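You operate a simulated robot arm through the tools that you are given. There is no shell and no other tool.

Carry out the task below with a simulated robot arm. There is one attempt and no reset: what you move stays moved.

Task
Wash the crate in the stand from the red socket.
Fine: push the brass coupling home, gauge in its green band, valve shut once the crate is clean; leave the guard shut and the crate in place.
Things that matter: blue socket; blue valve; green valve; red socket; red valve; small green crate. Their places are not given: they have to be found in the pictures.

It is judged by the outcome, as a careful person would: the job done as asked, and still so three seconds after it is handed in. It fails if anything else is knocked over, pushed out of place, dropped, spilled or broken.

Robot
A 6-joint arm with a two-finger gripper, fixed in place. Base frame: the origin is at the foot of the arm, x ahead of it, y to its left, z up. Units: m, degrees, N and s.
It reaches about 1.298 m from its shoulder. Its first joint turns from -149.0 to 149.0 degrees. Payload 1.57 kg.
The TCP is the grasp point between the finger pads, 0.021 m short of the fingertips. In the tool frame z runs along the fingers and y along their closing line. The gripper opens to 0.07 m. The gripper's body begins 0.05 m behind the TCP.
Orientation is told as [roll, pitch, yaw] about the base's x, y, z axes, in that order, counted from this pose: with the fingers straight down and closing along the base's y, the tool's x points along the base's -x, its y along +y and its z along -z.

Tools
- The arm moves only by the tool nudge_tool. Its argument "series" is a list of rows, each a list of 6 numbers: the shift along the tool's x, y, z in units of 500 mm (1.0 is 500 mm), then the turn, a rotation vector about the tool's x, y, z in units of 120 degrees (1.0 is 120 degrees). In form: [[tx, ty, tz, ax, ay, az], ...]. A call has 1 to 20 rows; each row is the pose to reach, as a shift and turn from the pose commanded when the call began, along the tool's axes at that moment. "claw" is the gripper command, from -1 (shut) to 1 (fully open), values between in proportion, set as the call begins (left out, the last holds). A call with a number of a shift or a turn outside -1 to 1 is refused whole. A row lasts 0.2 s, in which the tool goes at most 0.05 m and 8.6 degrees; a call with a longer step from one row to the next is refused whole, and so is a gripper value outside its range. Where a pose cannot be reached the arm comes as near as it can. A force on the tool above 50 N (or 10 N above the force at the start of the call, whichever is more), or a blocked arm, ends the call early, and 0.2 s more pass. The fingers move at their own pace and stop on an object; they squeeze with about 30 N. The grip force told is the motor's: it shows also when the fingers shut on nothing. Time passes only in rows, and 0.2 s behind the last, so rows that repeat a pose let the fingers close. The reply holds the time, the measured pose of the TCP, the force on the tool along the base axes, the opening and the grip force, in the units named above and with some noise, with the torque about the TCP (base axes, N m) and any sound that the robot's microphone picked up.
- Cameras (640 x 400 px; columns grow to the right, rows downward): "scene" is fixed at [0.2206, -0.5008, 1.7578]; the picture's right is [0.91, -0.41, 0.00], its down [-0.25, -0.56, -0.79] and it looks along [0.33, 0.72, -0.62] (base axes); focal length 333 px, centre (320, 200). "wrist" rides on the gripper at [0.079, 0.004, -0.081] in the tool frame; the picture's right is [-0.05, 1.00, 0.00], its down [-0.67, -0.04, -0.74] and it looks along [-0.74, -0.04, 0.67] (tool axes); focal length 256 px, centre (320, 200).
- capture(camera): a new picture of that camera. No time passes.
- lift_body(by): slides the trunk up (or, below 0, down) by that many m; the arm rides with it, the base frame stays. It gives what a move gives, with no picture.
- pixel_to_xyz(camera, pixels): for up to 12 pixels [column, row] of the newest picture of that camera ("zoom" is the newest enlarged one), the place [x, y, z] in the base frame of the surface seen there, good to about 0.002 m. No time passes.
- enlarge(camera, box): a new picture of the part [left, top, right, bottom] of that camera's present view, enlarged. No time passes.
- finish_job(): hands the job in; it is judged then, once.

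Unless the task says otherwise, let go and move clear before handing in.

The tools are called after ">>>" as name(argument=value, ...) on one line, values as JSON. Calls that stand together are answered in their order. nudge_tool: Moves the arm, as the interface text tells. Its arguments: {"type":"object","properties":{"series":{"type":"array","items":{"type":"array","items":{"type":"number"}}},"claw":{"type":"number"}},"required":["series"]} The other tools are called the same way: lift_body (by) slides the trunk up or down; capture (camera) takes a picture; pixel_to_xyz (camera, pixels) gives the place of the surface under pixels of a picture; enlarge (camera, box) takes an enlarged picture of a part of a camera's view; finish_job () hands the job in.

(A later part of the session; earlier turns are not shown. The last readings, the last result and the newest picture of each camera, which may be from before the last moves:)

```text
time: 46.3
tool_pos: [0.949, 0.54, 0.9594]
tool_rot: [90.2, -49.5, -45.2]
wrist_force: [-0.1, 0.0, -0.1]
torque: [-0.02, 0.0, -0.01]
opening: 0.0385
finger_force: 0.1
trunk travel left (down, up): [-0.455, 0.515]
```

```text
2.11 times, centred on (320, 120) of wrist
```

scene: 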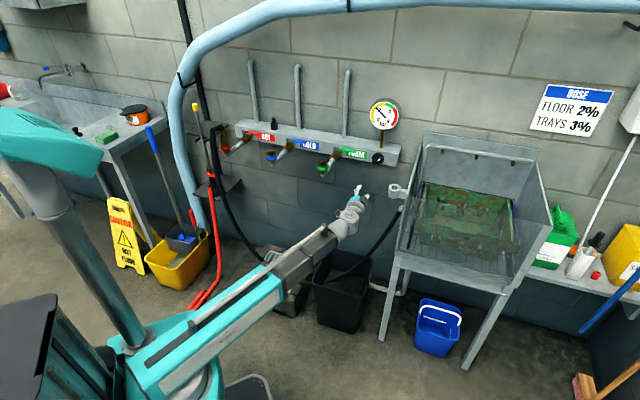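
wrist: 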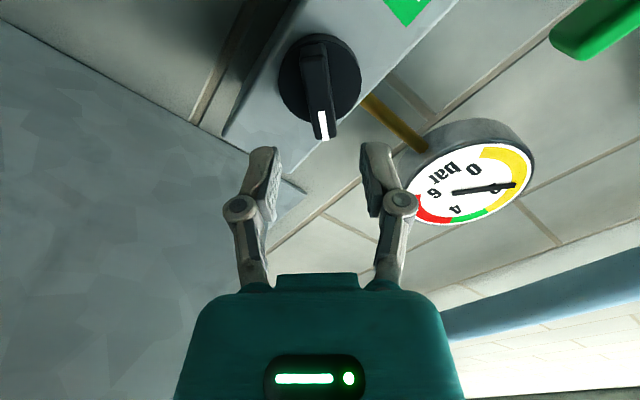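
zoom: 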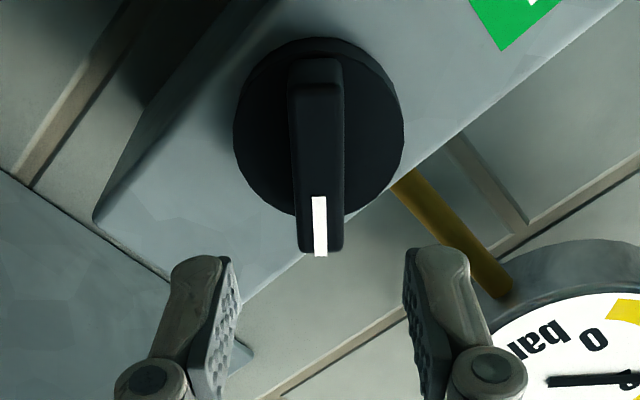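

The bar now stands straight and centred at column 320, its ends at (318,90) and (318,250), as predicted for a centred grip. Advancing 57 mm to straddle it.

>>> nudge_tool(series=[[0, 0, 0.03, 0, 0, 0], [0, 0, 0.06, 0, 0, 0], [0, 0, 0.09, 0, 0, 0], [0, 0, 0.1125, 0, 0, 0], [0, 0, 0.1125, 0, 0, 0]])

>>> capture(camera="wrist")

>>> enlarge(camera="scene", box=[350, 130, 410, 180])

```text
time: 47.5
tool_pos: [0.9885, 0.5807, 0.9605]
tool_rot: [90.1, -49.5, -45.1]
wrist_force: [-0.3, -1.1, 0.4]
torque: [0.02, 0.02, -0.02]
opening: 0.0383
finger_force: 0.0
trunk travel left (down, up): [-0.455, 0.515]
```

```text
taken
```

wrist: 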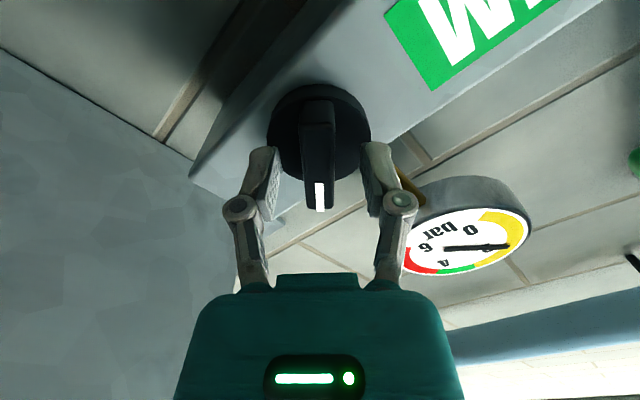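

```text
8.00 times, centred on (380, 155) of scene
```

zoom: 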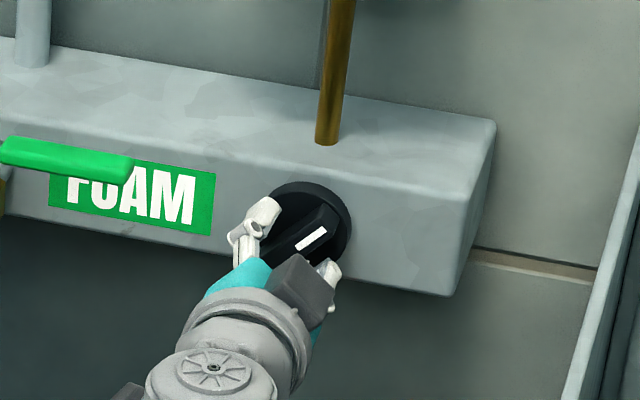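

In position around the bar with no contact. Closing the fingers on it.

>>> nudge_tool(series=[[0, 0, 0, 0, 0, 0], [0, 0, 0, 0, 0, 0], [0, 0, 0, 0, 0, 0], [0, 0, 0, 0, 0, 0]], claw=-1)

>>> capture(camera="wrist")

>>> enlarge(camera="scene", box=[365, 95, 405, 135])

```text
time: 48.5
tool_pos: [0.9896, 0.5795, 0.9605]
tool_rot: [90.1, -49.4, -45.2]
wrist_force: [-2.3, -3.5, -3.9]
torque: [-0.02, 0.04, -0.1]
opening: 0.0148
finger_force: 31.6
trunk travel left (down, up): [-0.455, 0.515]
```

```text
taken
```

wrist: 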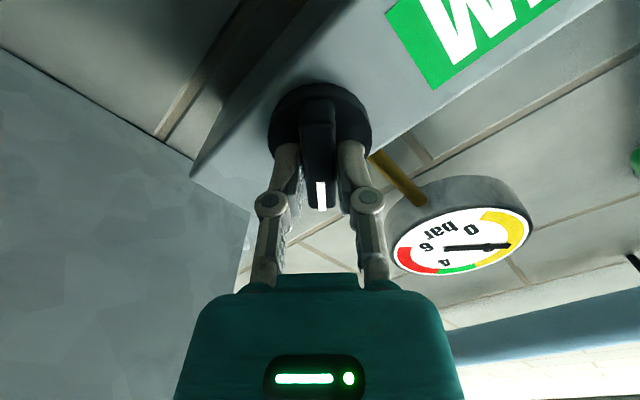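

```text
10.00 times, centred on (385, 115) of scene
```

zoom: 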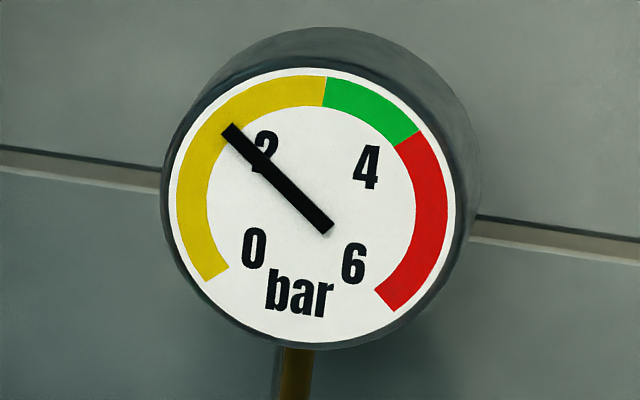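

The bar is gripped (14.8 mm). The gauge reads ~1.9 bar; green spans about 3.1–4.1. I'll turn the knob clockwise 15° as a test and read the gauge.

>>> nudge_tool(series=[[0, 0, 0, 0, 0, 0.042], [0, 0, 0, 0, 0, 0.083], [0, 0, 0, 0, 0, 0.125], [0, 0, 0, 0, 0, 0.125]])

>>> enlarge(camera="scene", box=[365, 95, 405, 135])

>>> capture(camera="wrist")

```text
time: 49.5
tool_pos: [0.9894, 0.5791, 0.96]
tool_rot: [90.1, -34.4, -45.1]
wrist_force: [-3.6, -7.9, -5.5]
torque: [0.02, -0.04, -0.31]
opening: 0.015
finger_force: 31.7
trunk travel left (down, up): [-0.455, 0.515]
```

```text
10.00 times, centred on (385, 115) of scene
```

zoom: 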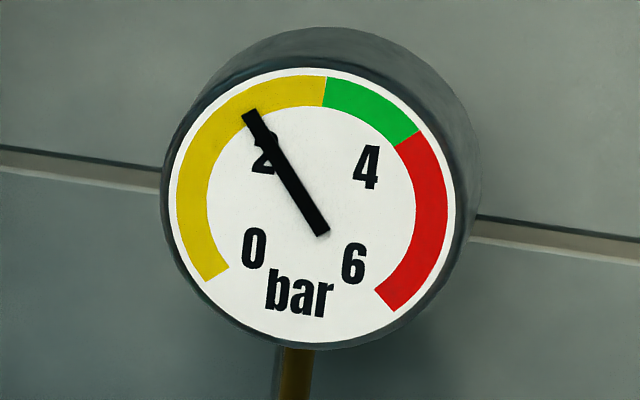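

```text
taken
```

wrist: 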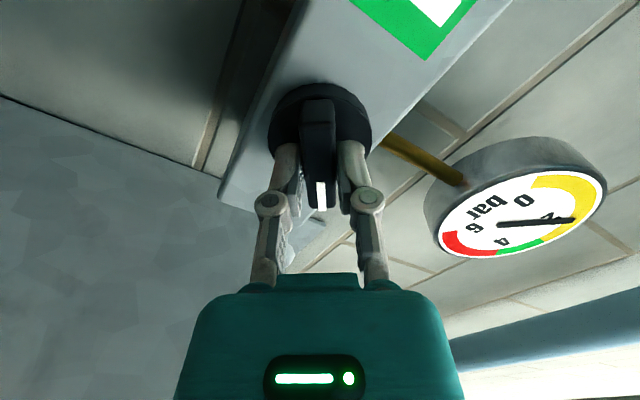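

Clockwise raises the pressure, roughly degree for degree on the needle. I'll turn a further 30°.

>>> nudge_tool(series=[[0, 0, 0, 0, 0, 0.042], [0, 0, 0, 0, 0, 0.083], [0, 0, 0, 0, 0, 0.125], [0, 0, 0, 0, 0, 0.167], [0, 0, 0, 0, 0, 0.208], [0, 0, 0, 0, 0, 0.25], [0, 0, 0, 0, 0, 0.25]])

>>> enlarge(camera="scene", box=[365, 95, 405, 135])

```text
time: 51.1
tool_pos: [0.9895, 0.5798, 0.961]
tool_rot: [90.1, -4.4, -45.1]
wrist_force: [-13.9, -15.2, -15.3]
torque: [-0.17, 0.19, -0.45]
opening: 0.0149
finger_force: 31.8
trunk travel left (down, up): [-0.455, 0.515]
```

```text
10.00 times, centred on (385, 115) of scene
```

zoom: 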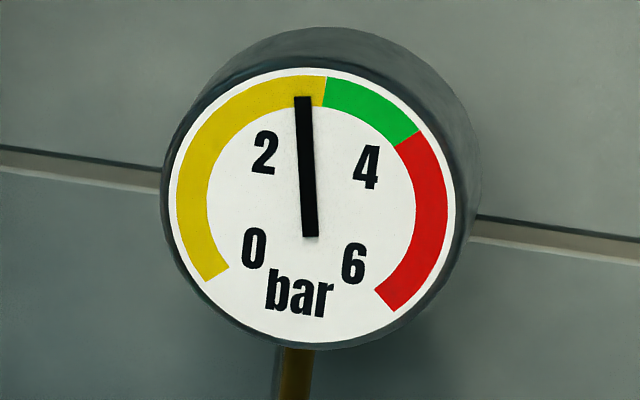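

The needle is at about 2.9 bar, near 1:1 with the knob. Side load has grown to ~25 N, so I'll open, look at alignment and re-grip before the last ~32°.

>>> nudge_tool(series=[[0, 0, 0, 0, 0, 0], [0, 0, 0, 0, 0, 0], [0, 0, 0, 0, 0, 0]], claw=-0.1)

>>> enlarge(camera="wrist", box=[225, 65, 415, 255])

>>> enlarge(camera="scene", box=[350, 95, 410, 180])

```text
time: 51.9
tool_pos: [0.9898, 0.58, 0.9604]
tool_rot: [90.1, -4.5, -45.0]
wrist_force: [-0.8, 0.1, 0.1]
torque: [0.03, 0.01, -0.03]
opening: 0.032
finger_force: 0.0
trunk travel left (down, up): [-0.455, 0.515]
```

```text
2.11 times, centred on (320, 160) of wrist
```

zoom: 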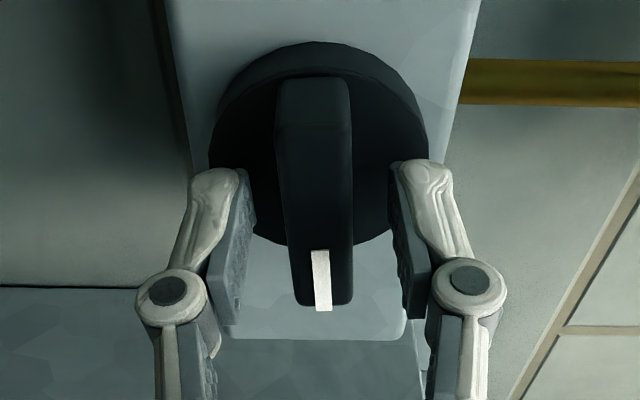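

```text
4.71 times, centred on (380, 138) of scene
```

zoom: 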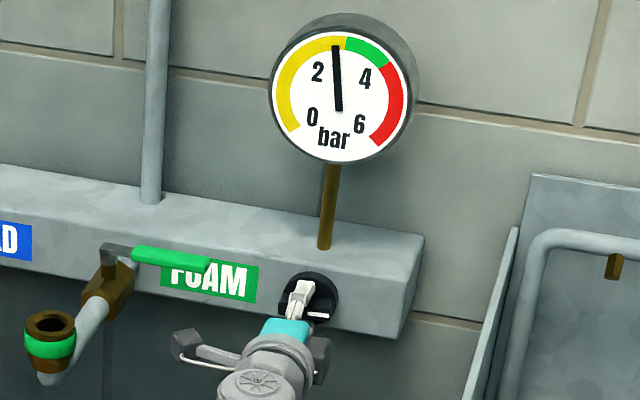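

The bar sits about 1 mm low relative to my axis. I'll drop the trunk 1 mm, re-grip, and turn a further 32°.

>>> lift_body(by=-0.001)

>>> nudge_tool(series=[[0, 0, 0, 0, 0, 0], [0, 0, 0, 0, 0, 0], [0, 0, 0, 0, 0, 0], [0, 0, 0, 0, 0, 0]], claw=-1)

>>> nudge_tool(series=[[0, 0, 0, 0, 0, 0.04], [0, 0, 0, 0, 0, 0.08], [0, 0, 0, 0, 0, 0.12], [0, 0, 0, 0, 0, 0.16], [0, 0, 0, 0, 0, 0.2], [0, 0, 0, 0, 0, 0.24], [0, 0, 0, 0, 0, 0.265], [0, 0, 0, 0, 0, 0.265]])

>>> enlarge(camera="scene", box=[365, 95, 405, 135])

```text
time: 52.4
tool_pos: [0.9891, 0.5799, 0.96]
tool_rot: [90.1, -4.4, -45.0]
wrist_force: [-0.5, 0.0, -0.5]
torque: [-0.01, 0.01, 0.04]
opening: 0.0315
finger_force: 0.0
trunk travel left (down, up): [-0.454, 0.516]
```

```text
time: 53.4
tool_pos: [0.9895, 0.5798, 0.96]
tool_rot: [90.2, -4.5, -45.0]
wrist_force: [4.6, 3.2, 9.0]
torque: [0.08, -0.1, 0.08]
opening: 0.015
finger_force: 32.1
trunk travel left (down, up): [-0.454, 0.516]
```

```text
time: 55.2
tool_pos: [0.9901, 0.5806, 0.9592]
tool_rot: [90.2, 27.3, -44.9]
wrist_force: [15.0, 9.4, 22.0]
torque: [0.09, -0.09, -0.58]
opening: 0.0149
finger_force: 31.8
trunk travel left (down, up): [-0.454, 0.516]
```

```text
10.00 times, centred on (385, 115) of scene
```

zoom: 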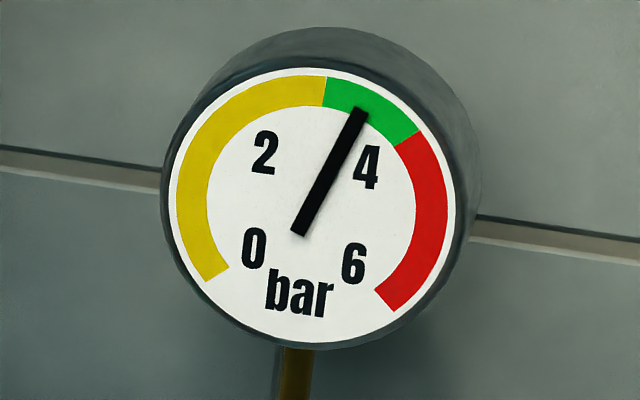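

The needle is now mid-green (about 3.6 bar). Opening the fingers and backing away, then checking the gauge holds.

>>> nudge_tool(series=[[0, 0, 0, 0, 0, 0], [0, 0, 0, 0, 0, 0], [0, 0, 0, 0, 0, 0]], claw=0.1)

>>> nudge_tool(series=[[0, 0, -0.05, 0, 0, 0], [0, 0, -0.12, 0, 0, 0], [0, 0, -0.19, 0, 0, 0], [0, 0, -0.26, 0, 0, 0], [0, 0, -0.33, 0, 0, 0], [0, 0, -0.4, 0, 0, 0], [0, 0, -0.4, 0, 0, 0]])

>>> enlarge(camera="scene", box=[350, 95, 410, 180])

>>> capture(camera="wrist")

```text
time: 56.0
tool_pos: [0.9892, 0.5805, 0.96]
tool_rot: [90.2, 27.3, -45.1]
wrist_force: [-1.1, -0.4, -0.6]
torque: [0.0, -0.01, 0.0]
opening: 0.0386
finger_force: 0.0
trunk travel left (down, up): [-0.454, 0.516]
```

```text
time: 57.6
tool_pos: [0.8473, 0.4386, 0.9591]
tool_rot: [90.0, 27.3, -45.0]
wrist_force: [-0.2, -0.7, -1.1]
torque: [0.0, -0.03, 0.04]
opening: 0.0384
finger_force: 0.0
trunk travel left (down, up): [-0.454, 0.516]
```

```text
4.71 times, centred on (380, 138) of scene
```

zoom: 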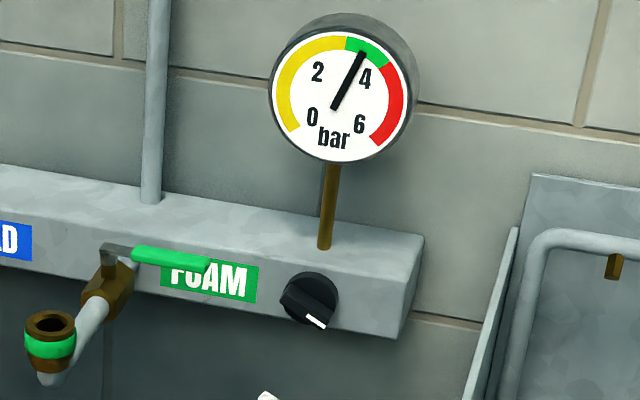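

```text
taken
```

wrist: 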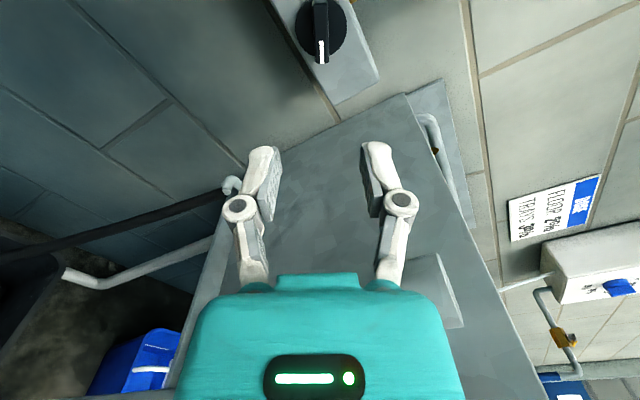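

The gauge holds mid-green after release. Now I'll undo the roll, raise the trunk and bring the fingers back down for the lever.

>>> nudge_tool(series=[[0, 0, 0, 0, 0, -0.07], [0, 0, 0, 0, 0, -0.14], [0, 0, 0, 0, 0, -0.21], [0, 0, 0, 0, 0, -0.28], [0, 0, 0, 0, 0, -0.35], [0, 0, 0, 0, 0, -0.42], [0, 0, 0, 0, 0, -0.49], [0, 0, 0, 0, 0, -0.56], [0, 0, 0, 0, 0, -0.63], [0, 0, 0, 0, 0, -0.7], [0, 0, 0, 0, 0, -0.77], [0, 0, 0, 0, 0, -0.84], [0, 0, 0, 0, 0, -0.91], [0, 0, 0, 0, 0, -0.977]])

>>> lift_body(by=0.44)

>>> nudge_tool(series=[[0, 0, 0, 0, 0.07, 0], [0, 0, 0, 0, 0.14, 0], [0, 0, 0, 0, 0.21, 0], [0, 0, 0, 0, 0.28, 0], [0, 0, 0, 0, 0.35, 0], [0, 0, 0, 0, 0.42, 0], [0, 0, 0, 0, 0.49, 0], [0, 0, 0, 0, 0.56, 0], [0, 0, 0, 0, 0.63, 0], [0, 0, 0, 0, 0.7, 0], [0, 0, 0, 0, 0.75, 0], [0, 0, 0, 0, 0.75, 0]])

>>> capture(camera="scene")

>>> capture(camera="wrist")

```text
time: 60.6
tool_pos: [0.8481, 0.4399, 0.9599]
tool_rot: [-131.0, -89.8, 176.1]
wrist_force: [-0.1, 0.4, 0.7]
torque: [-0.01, 0.01, -0.05]
opening: 0.0386
finger_force: 0.0
trunk travel left (down, up): [-0.454, 0.516]
```

```text
refused: 0.44 is not a number from -0.4 to 0.4
```

```text
time: 63.2
tool_pos: [0.8449, 0.4366, 0.7732]
tool_rot: [0.1, 0.0, 45.0]
wrist_force: [-0.3, 0.2, 0.7]
torque: [-0.01, -0.01, -0.02]
opening: 0.0384
finger_force: 0.1
out of reach, approached as far as the arm can: row 1, 2, 3, 4, 5, 6, 7, 8, 9, 10, 11, 12
trunk travel left (down, up): [-0.454, 0.516]
```

```text
taken
```

scene: 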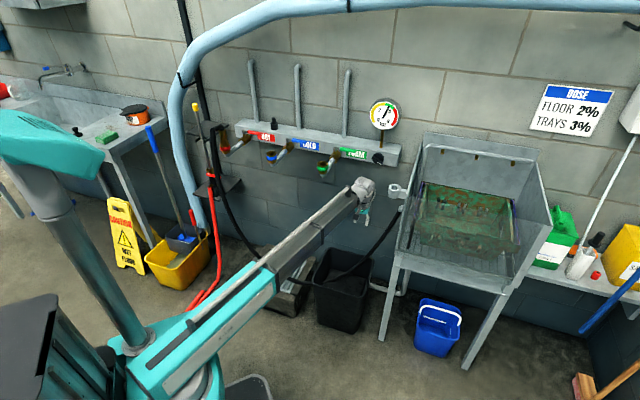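

```text
taken
```

wrist: 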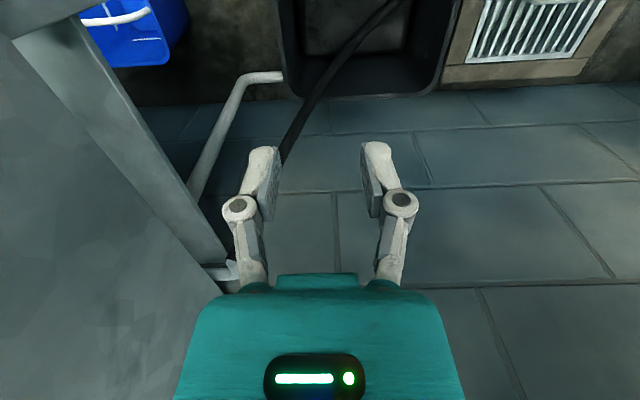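

The lift was refused (limit 0.4 m), so the pitch-down happened at a low height; forces are zero and nothing was touched. Now raising the trunk 0.4 m.

>>> lift_body(by=0.4)

>>> capture(camera="scene")

```text
time: 67.0
tool_pos: [0.8452, 0.4373, 1.1731]
tool_rot: [0.1, -0.1, 45.0]
wrist_force: [0.5, -0.2, 0.1]
torque: [-0.03, -0.02, -0.01]
opening: 0.0386
finger_force: 0.1
trunk travel left (down, up): [-0.854, 0.116]
```

```text
taken
```

scene: 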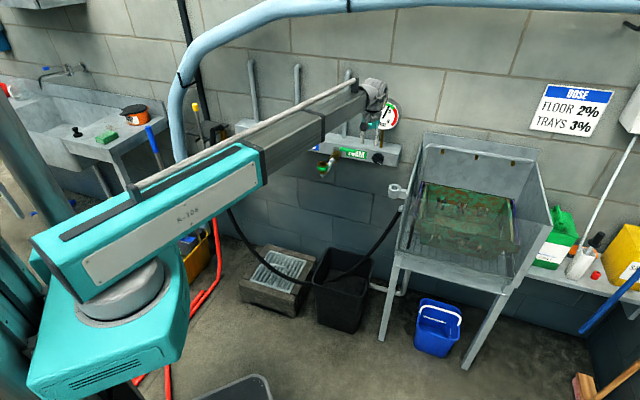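

While here I'll inspect the stand's guard closely in the scene view, since it must be shut before the water runs.

>>> enlarge(camera="scene", box=[385, 125, 565, 305])

>>> enlarge(camera="scene", box=[390, 170, 470, 290])

>>> enlarge(camera="scene", box=[460, 180, 560, 300])

```text
2.22 times, centred on (475, 215) of scene
```

zoom: 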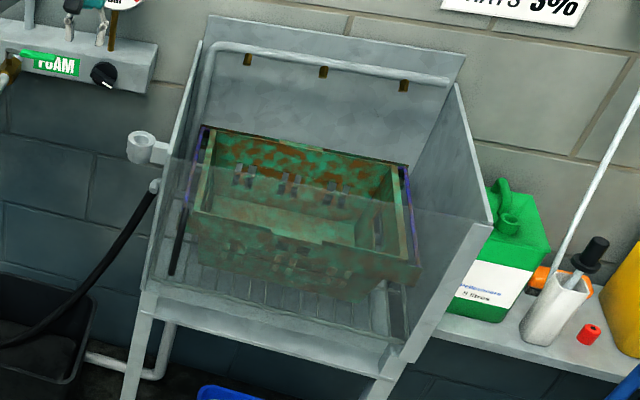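

```text
3.33 times, centred on (430, 230) of scene
```

zoom: 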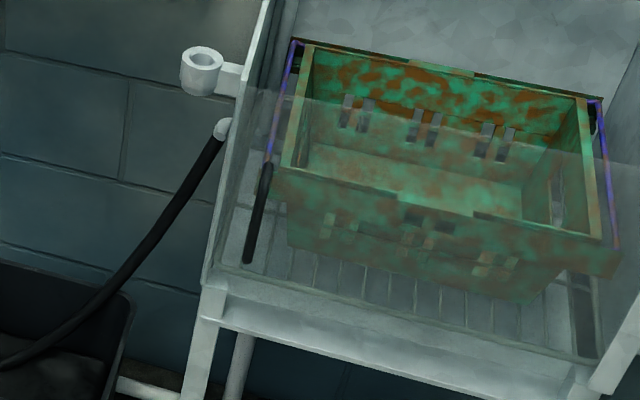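

```text
3.33 times, centred on (510, 240) of scene
```

zoom: 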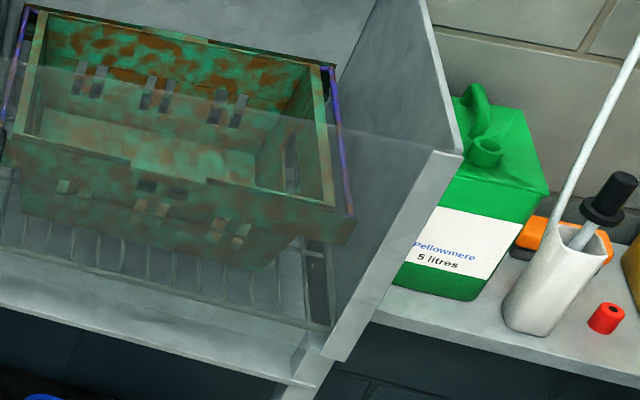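

The clear panel spans the front between the side walls. I'll verify it is flush by sampling points on it.

>>> pixel_to_xyz(camera="scene", pixels=[[412, 205], [425, 250], [470, 265], [500, 275], [515, 235], [460, 215], [440, 200], [409, 248], [510, 275], [406, 240], [450, 250], [490, 225]])

```text
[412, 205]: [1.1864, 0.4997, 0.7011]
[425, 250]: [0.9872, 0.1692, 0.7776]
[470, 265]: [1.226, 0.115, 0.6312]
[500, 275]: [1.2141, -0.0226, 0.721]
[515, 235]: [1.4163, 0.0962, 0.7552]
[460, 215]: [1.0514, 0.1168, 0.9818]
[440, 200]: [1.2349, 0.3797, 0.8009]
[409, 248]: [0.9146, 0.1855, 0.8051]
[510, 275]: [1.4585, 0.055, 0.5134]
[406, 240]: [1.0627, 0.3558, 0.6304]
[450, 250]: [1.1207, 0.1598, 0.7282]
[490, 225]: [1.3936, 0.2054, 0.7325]
```

The panel lies flush (same plane, s ≈ 0.82) across its width, so the guard is shut. Now moving along the wall towards the red lever.

>>> nudge_tool(series=[[0, 0.08, 0, 0, 0, 0], [0, 0.16, 0, 0, 0, 0], [0, 0.24, 0, 0, 0, 0], [0, 0.32, 0, 0, 0, 0], [0, 0.4, 0, 0, 0, 0], [0, 0.48, 0, 0, 0, 0], [0, 0.56, 0, 0, 0, 0], [0, 0.64, 0, 0, 0, 0], [0, 0.72, 0, 0, 0, 0], [0, 0.8, 0, 0, 0, 0], [0, 0.88, 0, 0, 0, 0], [0, 0.96, 0, 0, 0, 0], [0, 0.98, 0, 0, 0, 0]], claw=-1)

>>> capture(camera="wrist")

```text
time: 69.8
tool_pos: [0.4981, 0.7848, 1.1729]
tool_rot: [0.0, -0.1, 45.0]
wrist_force: [0.5, -0.5, 0.1]
torque: [0.0, -0.01, -0.03]
opening: 0.0
finger_force: 28.4
trunk travel left (down, up): [-0.854, 0.116]
```

```text
taken
```

wrist: 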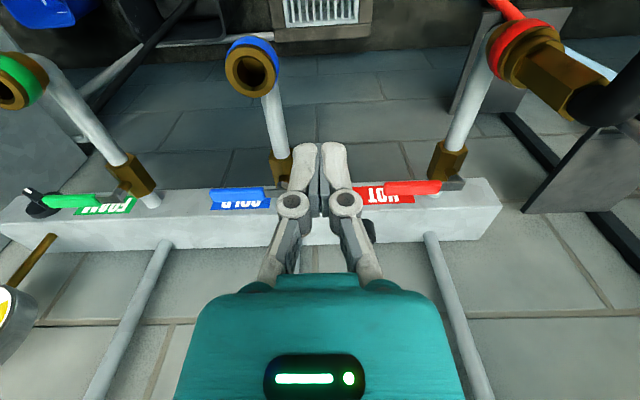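

From here the coupling and red socket are visible at (540,70). I'll zoom there and on the red lever.

>>> enlarge(camera="wrist", box=[470, 10, 640, 130])

>>> enlarge(camera="wrist", box=[350, 130, 490, 230])

>>> pixel_to_xyz(camera="zoom", pixels=[[520, 265], [460, 260], [420, 262], [300, 262], [200, 270], [180, 250], [180, 285], [300, 245], [300, 285], [500, 275], [545, 260], [470, 180]])

```text
3.33 times, centred on (555, 70) of wrist
```

zoom: 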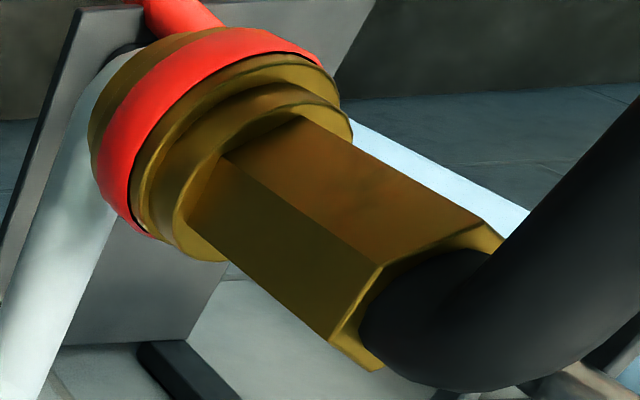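

```text
4.00 times, centred on (420, 180) of wrist
```

zoom: 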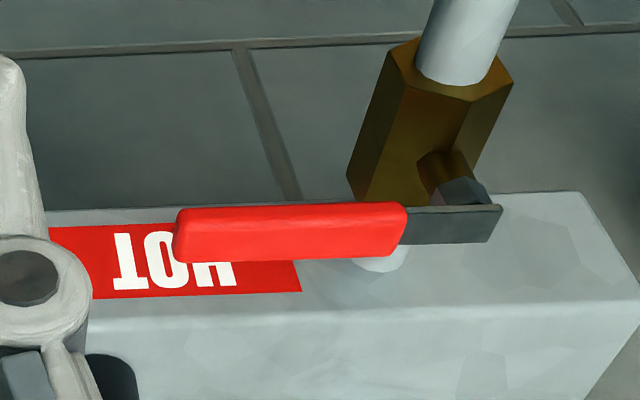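

```text
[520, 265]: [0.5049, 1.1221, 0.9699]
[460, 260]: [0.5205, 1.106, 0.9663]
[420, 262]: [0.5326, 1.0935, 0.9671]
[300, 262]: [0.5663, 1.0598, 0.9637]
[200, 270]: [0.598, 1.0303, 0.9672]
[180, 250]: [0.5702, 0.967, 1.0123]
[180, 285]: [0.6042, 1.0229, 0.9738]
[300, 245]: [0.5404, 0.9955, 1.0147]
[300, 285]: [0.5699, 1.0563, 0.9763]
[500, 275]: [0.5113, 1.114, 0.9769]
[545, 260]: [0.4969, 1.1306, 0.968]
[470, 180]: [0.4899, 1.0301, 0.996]
```

The collar sits snug on the socket rim. Now sampling points right on the lever.

>>> pixel_to_xyz(camera="zoom", pixels=[[490, 212], [490, 235], [440, 212], [440, 238], [395, 212], [395, 245], [300, 212], [300, 250], [190, 218], [182, 250], [465, 185], [480, 195]])

```text
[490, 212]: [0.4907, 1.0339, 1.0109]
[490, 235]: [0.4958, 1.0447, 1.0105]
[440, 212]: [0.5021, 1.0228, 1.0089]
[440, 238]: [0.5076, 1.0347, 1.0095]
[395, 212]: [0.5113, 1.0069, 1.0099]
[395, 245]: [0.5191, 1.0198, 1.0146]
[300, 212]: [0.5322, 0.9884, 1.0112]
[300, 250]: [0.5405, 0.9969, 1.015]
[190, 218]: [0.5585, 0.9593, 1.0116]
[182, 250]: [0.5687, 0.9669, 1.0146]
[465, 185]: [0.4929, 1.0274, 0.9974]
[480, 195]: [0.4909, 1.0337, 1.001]
```

The handle runs from the stem (≈(0.4985, 1.033)) to its end 97 mm along the wall, centred at s = 1.083. I'll turn the tool to yaw 135° here in free space so the camera stays clear of the hose arch.

>>> nudge_tool(series=[[0, 0, 0, 0, 0, -0.07], [0, 0, 0, 0, 0, -0.14], [0, 0, 0, 0, 0, -0.21], [0, 0, 0, 0, 0, -0.28], [0, 0, 0, 0, 0, -0.35], [0, 0, 0, 0, 0, -0.42], [0, 0, 0, 0, 0, -0.49], [0, 0, 0, 0, 0, -0.56], [0, 0, 0, 0, 0, -0.63], [0, 0, 0, 0, 0, -0.7], [0, 0, 0, 0, 0, -0.75], [0, 0, 0, 0, 0, -0.75]])

>>> capture(camera="wrist")

>>> enlarge(camera="scene", box=[200, 60, 360, 200])

```text
time: 72.4
tool_pos: [0.4986, 0.7834, 1.1728]
tool_rot: [-0.1, -0.2, 135.1]
wrist_force: [0.0, -0.4, -0.3]
torque: [0.02, 0.0, 0.01]
opening: 0.0
finger_force: 28.3
trunk travel left (down, up): [-0.854, 0.116]
```

```text
taken
```

wrist: 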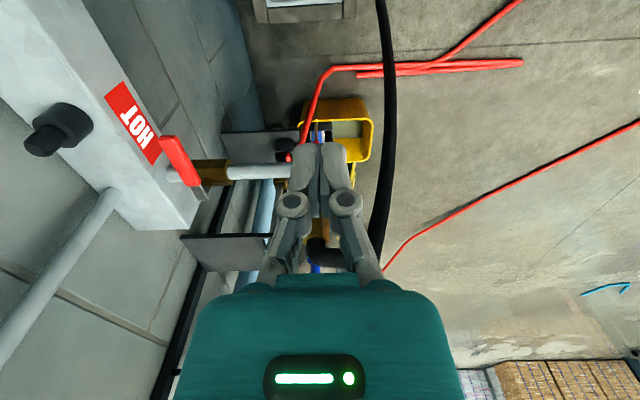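

```text
2.86 times, centred on (280, 130) of scene
```

zoom: 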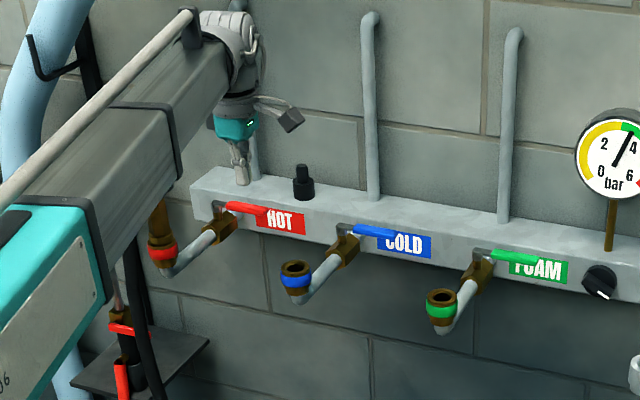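

Yaw 135° works. Before lowering, I need the boom's underside height relative to the tool, since it could pass near the hose arch; I'll sample points on it.

>>> pixel_to_xyz(camera="zoom", pixels=[[225, 50], [228, 75], [215, 100], [190, 130], [185, 100], [175, 140], [150, 110], [140, 180], [110, 230], [100, 200], [85, 290], [195, 30]])

>>> pixel_to_xyz(camera="zoom", pixels=[[240, 60], [250, 75], [240, 95], [225, 120], [240, 125], [255, 120], [290, 118], [265, 100], [235, 135], [155, 210], [130, 250], [200, 70]])

```text
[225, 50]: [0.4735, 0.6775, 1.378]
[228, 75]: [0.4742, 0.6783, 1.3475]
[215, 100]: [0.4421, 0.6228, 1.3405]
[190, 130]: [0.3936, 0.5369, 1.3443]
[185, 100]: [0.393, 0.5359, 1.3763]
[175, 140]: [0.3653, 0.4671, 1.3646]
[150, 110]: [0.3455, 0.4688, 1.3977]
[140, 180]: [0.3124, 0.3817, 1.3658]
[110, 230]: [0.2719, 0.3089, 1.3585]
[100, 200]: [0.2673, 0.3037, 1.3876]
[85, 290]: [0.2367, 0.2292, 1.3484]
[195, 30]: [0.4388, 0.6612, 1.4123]
```

```text
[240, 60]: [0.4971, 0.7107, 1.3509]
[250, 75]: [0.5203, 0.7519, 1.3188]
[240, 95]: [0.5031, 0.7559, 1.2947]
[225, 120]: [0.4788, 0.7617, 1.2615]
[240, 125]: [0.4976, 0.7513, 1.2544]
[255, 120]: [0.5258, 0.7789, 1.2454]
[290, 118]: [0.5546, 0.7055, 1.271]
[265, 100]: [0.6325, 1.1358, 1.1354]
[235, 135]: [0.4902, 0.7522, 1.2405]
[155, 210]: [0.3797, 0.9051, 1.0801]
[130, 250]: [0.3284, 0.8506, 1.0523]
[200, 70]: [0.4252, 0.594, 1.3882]
```

The boom underside is about 0.165 m above the TCP, so it will clear the arch by ~5 cm at lever height. Moving above the start point behind the handle.

>>> nudge_tool(series=[[-0.036, -0.07, 0, 0, 0, 0], [-0.071, -0.14, 0, 0, 0, 0], [-0.107, -0.21, 0, 0, 0, 0], [-0.142, -0.28, 0, 0, 0, 0], [-0.178, -0.35, 0, 0, 0, 0], [-0.213, -0.42, 0, 0, 0, 0], [-0.213, -0.42, 0, 0, 0, 0]])

>>> capture(camera="wrist")

>>> enlarge(camera="scene", box=[210, 60, 310, 170])

```text
time: 74.0
tool_pos: [0.5653, 0.9864, 1.1719]
tool_rot: [-0.2, -0.2, 135.0]
wrist_force: [-0.1, 0.6, 0.3]
torque: [0.0, -0.02, 0.04]
opening: 0.0001
finger_force: 29.2
out of reach, approached as far as the arm can: row 6, 7
trunk travel left (down, up): [-0.854, 0.116]
```

```text
taken
```

wrist: 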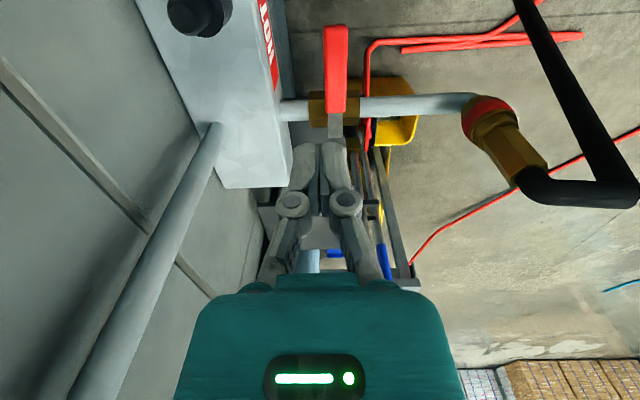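

```text
3.64 times, centred on (260, 115) of scene
```

zoom: 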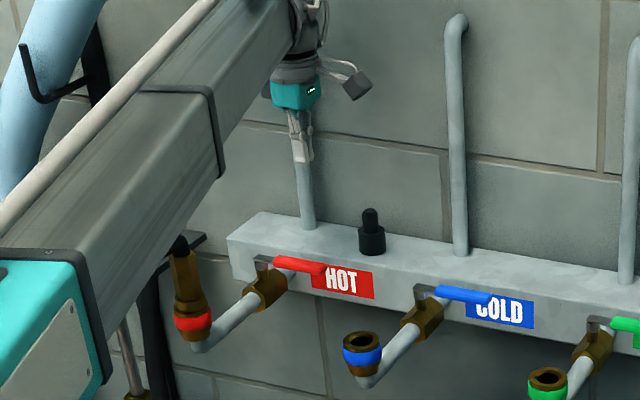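

With vertical fingers the reach ends at radius ≈1.137 m, just short of behind the handle. Tilting the tool 12° outward will give enough reach; I'll tilt here, high above everything.

>>> nudge_tool(series=[[0, 0, 0, 0.048, -0.013, 0], [0, 0, 0, 0.0965, -0.0262, 0], [0, 0, 0, 0.0965, -0.0262, 0]])

```text
time: 74.8
tool_pos: [0.5642, 0.9864, 1.1763]
tool_rot: [-11.7, -3.1, 135.3]
wrist_force: [0.6, 0.0, -0.2]
torque: [-0.01, 0.01, -0.02]
opening: 0.0
finger_force: 28.5
out of reach, approached as far as the arm can: row 2, 3
trunk travel left (down, up): [-0.854, 0.116]
```

Tilted 12°. Now shifting to s ≈ 1.116 behind the handle line, then I'll check the view.

>>> nudge_tool(series=[[-0.0044, -0.0192, 0.0042, 0, 0, 0], [-0.0088, -0.0384, 0.0084, 0, 0, 0], [-0.0088, -0.0384, 0.0084, 0, 0, 0]])

>>> capture(camera="wrist")

```text
time: 75.6
tool_pos: [0.576, 1.0042, 1.1768]
tool_rot: [-11.7, -3.2, 135.3]
wrist_force: [-0.1, -0.7, 0.8]
torque: [-0.03, 0.0, 0.01]
opening: 0.0001
finger_force: 28.7
trunk travel left (down, up): [-0.854, 0.116]
```

```text
taken
```

wrist: 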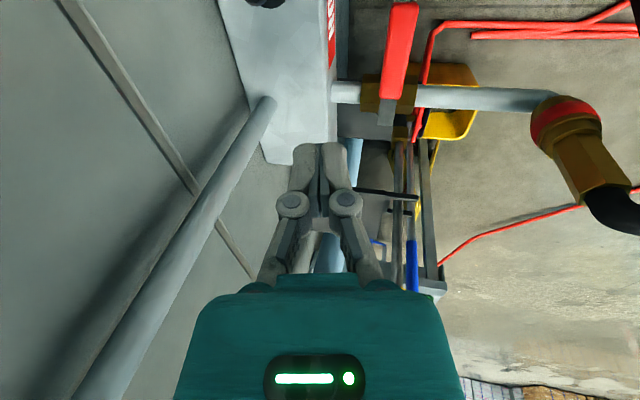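

Now at s ≈ 1.117, u ≈ −0.303. Lowering in stages into the gap between handle and manifold.

>>> lift_body(by=-0.11)

>>> capture(camera="wrist")

>>> enlarge(camera="scene", box=[225, 95, 305, 165])

```text
time: 77.0
tool_pos: [0.5753, 1.003, 1.0662]
tool_rot: [-11.8, -3.1, 135.2]
wrist_force: [0.5, 0.3, 0.5]
torque: [-0.01, -0.01, -0.01]
opening: 0.0
finger_force: 28.3
trunk travel left (down, up): [-0.744, 0.226]
```

```text
taken
```

wrist: 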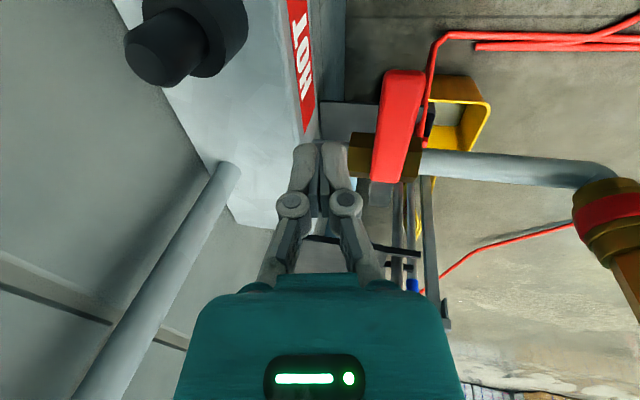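

```text
5.71 times, centred on (265, 130) of scene
```

zoom: 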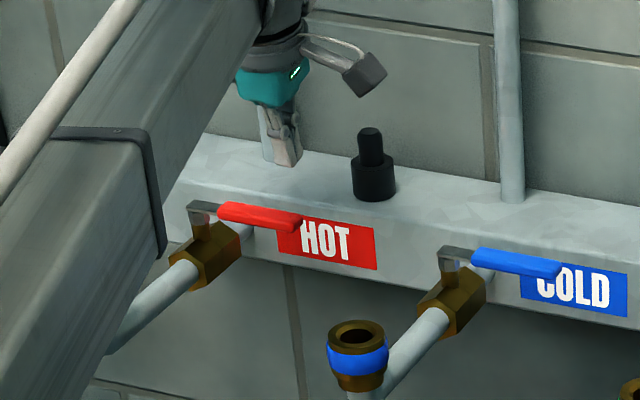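

The closed fingers are above the gap between handle (285,215) and manifold. Lowering the remaining 54 mm.

>>> lift_body(by=-0.034)

>>> enlarge(camera="scene", box=[225, 95, 305, 165])

>>> capture(camera="wrist")

```text
time: 77.8
tool_pos: [0.5766, 1.0043, 1.0328]
tool_rot: [-11.6, -3.2, 135.3]
wrist_force: [-0.3, -0.4, 0.7]
torque: [0.0, 0.0, 0.01]
opening: 0.0002
finger_force: 28.6
trunk travel left (down, up): [-0.71, 0.26]
```

```text
5.71 times, centred on (265, 130) of scene
```

zoom: 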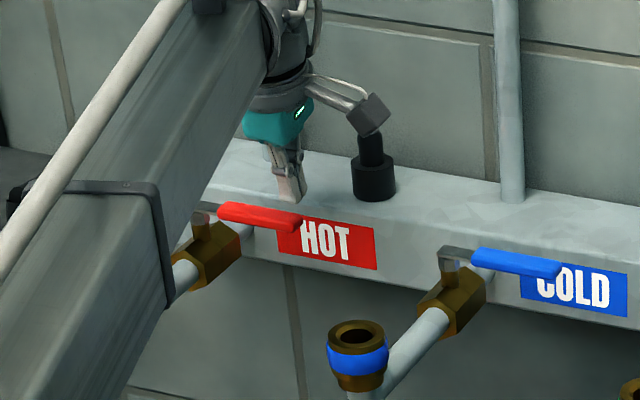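

```text
taken
```

wrist: 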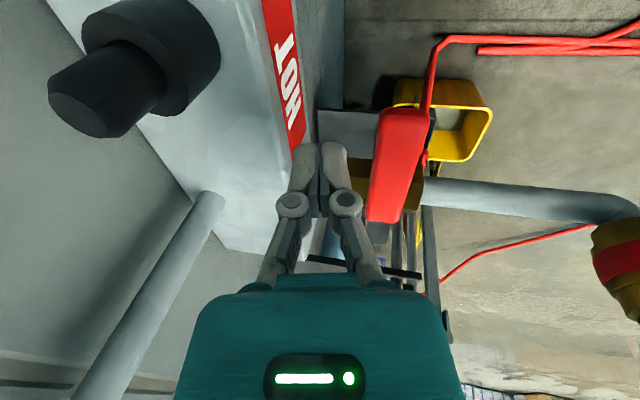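

The fingertips are lined up in the gap (wrist view: between the label edge at column 300 and the handle at 375). Camera block clears the black knob by ~5 cm. Lowering the last 21 mm.

>>> lift_body(by=-0.021)

>>> enlarge(camera="scene", box=[235, 105, 295, 160])

>>> capture(camera="wrist")

```text
time: 78.5
tool_pos: [0.5751, 1.004, 1.0107]
tool_rot: [-11.7, -3.2, 135.3]
wrist_force: [-0.4, -0.4, 0.4]
torque: [0.01, -0.01, 0.01]
opening: 0.0001
finger_force: 28.9
trunk travel left (down, up): [-0.689, 0.281]
```

```text
7.27 times, centred on (265, 132) of scene
```

zoom: 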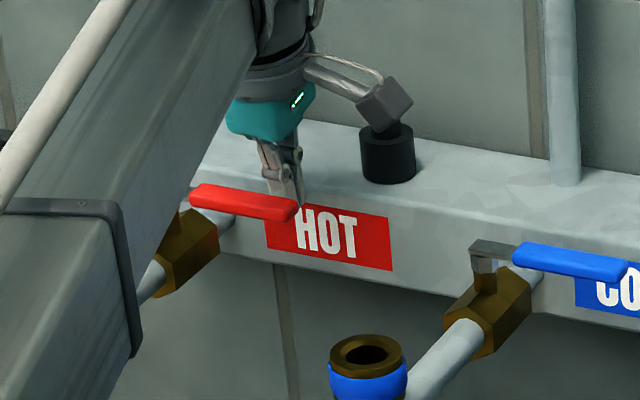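

```text
taken
```

wrist: 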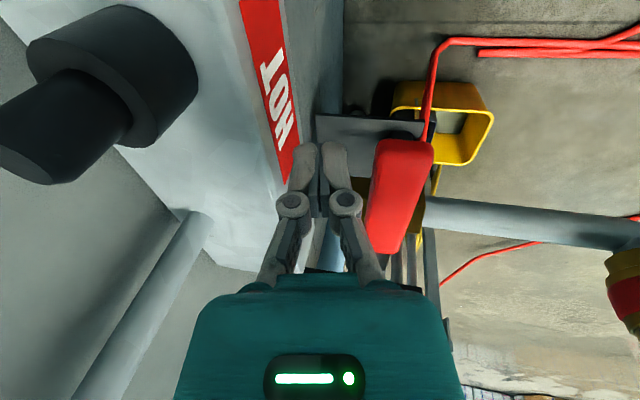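

The fingers stand behind the handle with no contact. I'll push the handle towards the room along its arc, first about 20°, and check.

>>> nudge_tool(series=[[0.0002, 0.0123, -0.0025, 0, 0, 0], [0.0004, 0.0247, -0.0051, 0, 0, 0], [0.003, 0.038, -0.008, 0, 0, 0], [0.0053, 0.0507, -0.0107, 0, 0, 0], [0.0055, 0.064, -0.0135, 0, 0, 0], [0.0056, 0.0776, -0.0162, 0, 0, 0]])

>>> capture(camera="wrist")

>>> capture(camera="scene")

```text
time: 79.9
tool_pos: [0.5497, 0.9722, 1.0123]
tool_rot: [-11.6, -3.2, 135.3]
wrist_force: [0.3, 0.4, -0.3]
torque: [0.02, 0.01, 0.01]
opening: 0.0003
finger_force: 28.2
trunk travel left (down, up): [-0.689, 0.281]
```

```text
taken
```

wrist: 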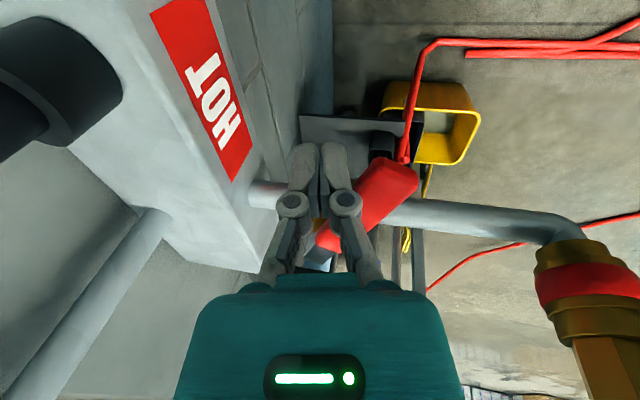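

```text
taken
```

scene: 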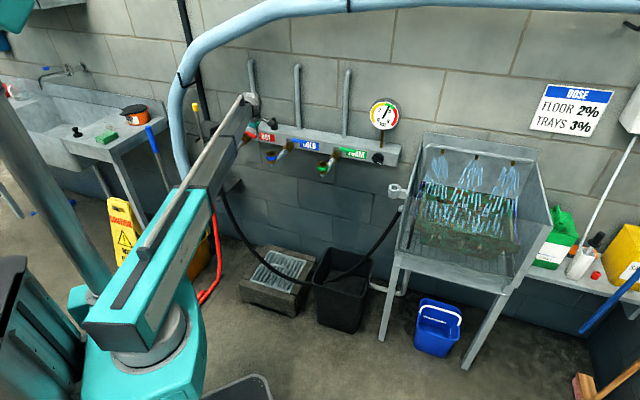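

The handle has turned and water already sprays over the crate. I'll check the gauge and the coupling for leaks.

>>> enlarge(camera="scene", box=[365, 95, 405, 135])

>>> enlarge(camera="scene", box=[200, 100, 290, 190])

>>> enlarge(camera="scene", box=[385, 125, 565, 305])

```text
10.00 times, centred on (385, 115) of scene
```

zoom: 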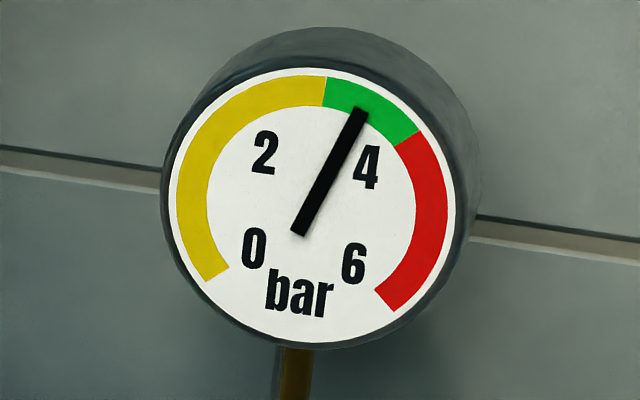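

```text
4.44 times, centred on (245, 145) of scene
```

zoom: 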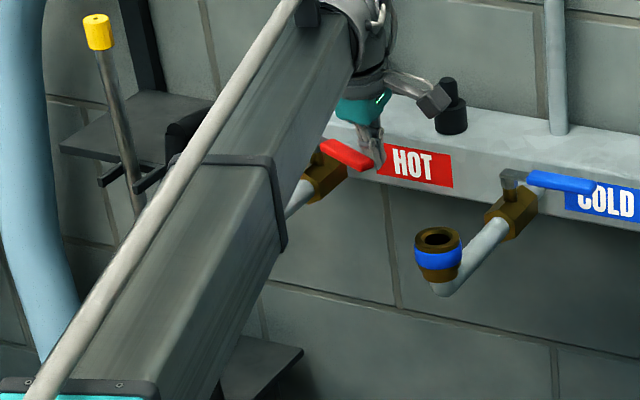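

```text
2.22 times, centred on (475, 215) of scene
```

zoom: 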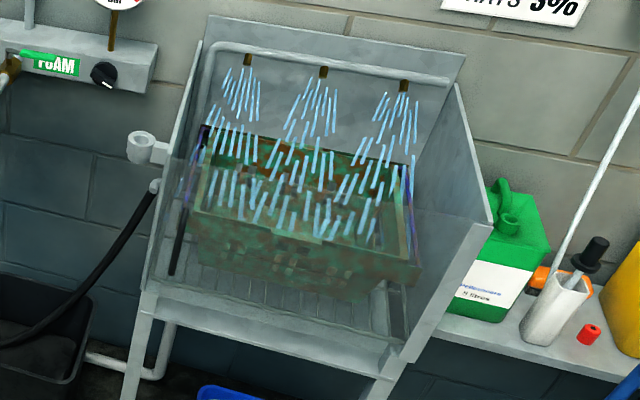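

The gauge stays mid-green with the water flowing, and the spray is inside the stand. I'll continue the handle to about 50°.

>>> nudge_tool(series=[[-0.0038, 0.0122, -0.0023, 0, 0, 0], [-0.0077, 0.0245, -0.0046, 0, 0, 0], [-0.0122, 0.037, -0.007, 0, 0, 0], [-0.0168, 0.0497, -0.0093, 0, 0, 0], [-0.0235, 0.0615, -0.0113, 0, 0, 0], [-0.0302, 0.073, -0.0133, 0, 0, 0], [-0.0302, 0.073, -0.0133, -0.048, 0.013, 0], [-0.0302, 0.073, -0.0133, -0.0965, 0.0262, 0]])

>>> capture(camera="wrist")

>>> capture(camera="scene")

```text
time: 81.7
tool_pos: [0.5127, 0.9567, 1.0079]
tool_rot: [0.0, -0.2, 135.1]
wrist_force: [0.3, -0.1, 0.0]
torque: [0.0, 0.01, 0.0]
opening: 0.0001
finger_force: 28.5
out of reach, approached as far as the arm can: row 8
trunk travel left (down, up): [-0.689, 0.281]
```

```text
taken
```

wrist: 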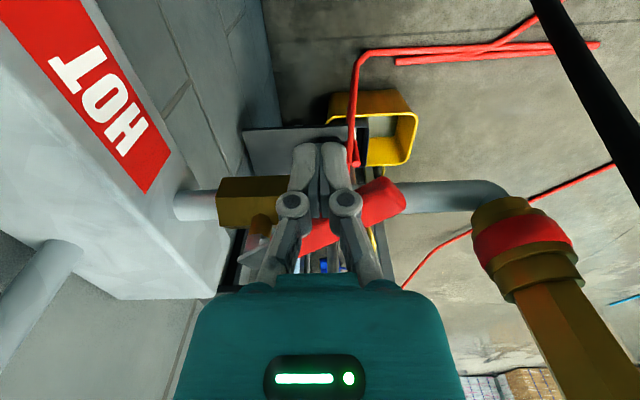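

```text
taken
```

scene: 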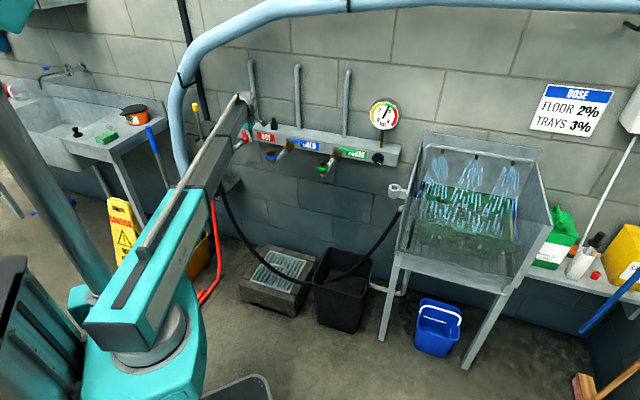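

The handle is at ~55° and the crate already looks greener. Let me look at the crate and the coupling closely.

>>> enlarge(camera="scene", box=[400, 140, 550, 290])

>>> enlarge(camera="wrist", box=[440, 160, 640, 300])

>>> enlarge(camera="scene", box=[365, 95, 405, 135])

```text
2.67 times, centred on (475, 215) of scene
```

zoom: 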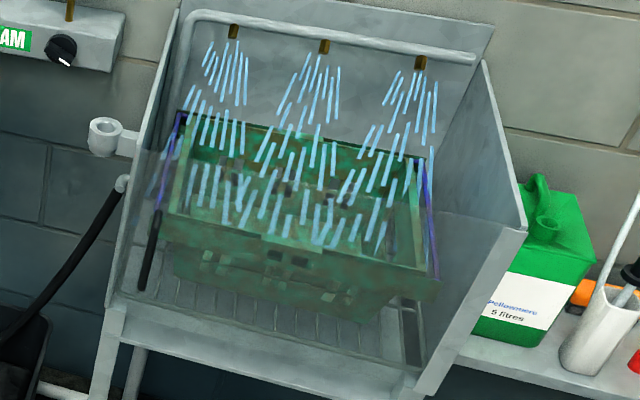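

```text
2.86 times, centred on (540, 230) of wrist
```

zoom: 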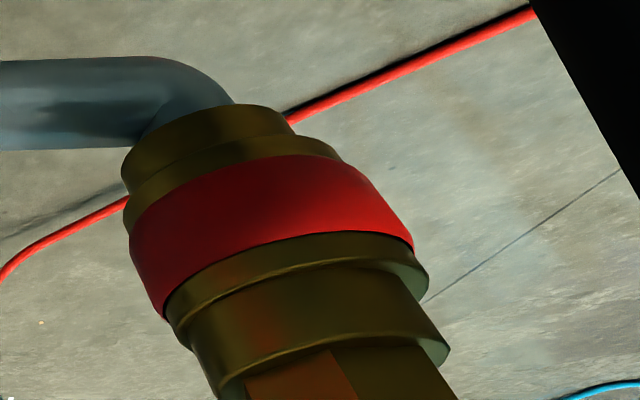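

```text
10.00 times, centred on (385, 115) of scene
```

zoom: 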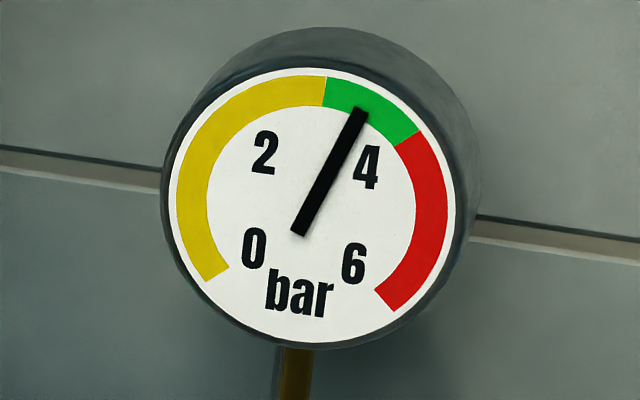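

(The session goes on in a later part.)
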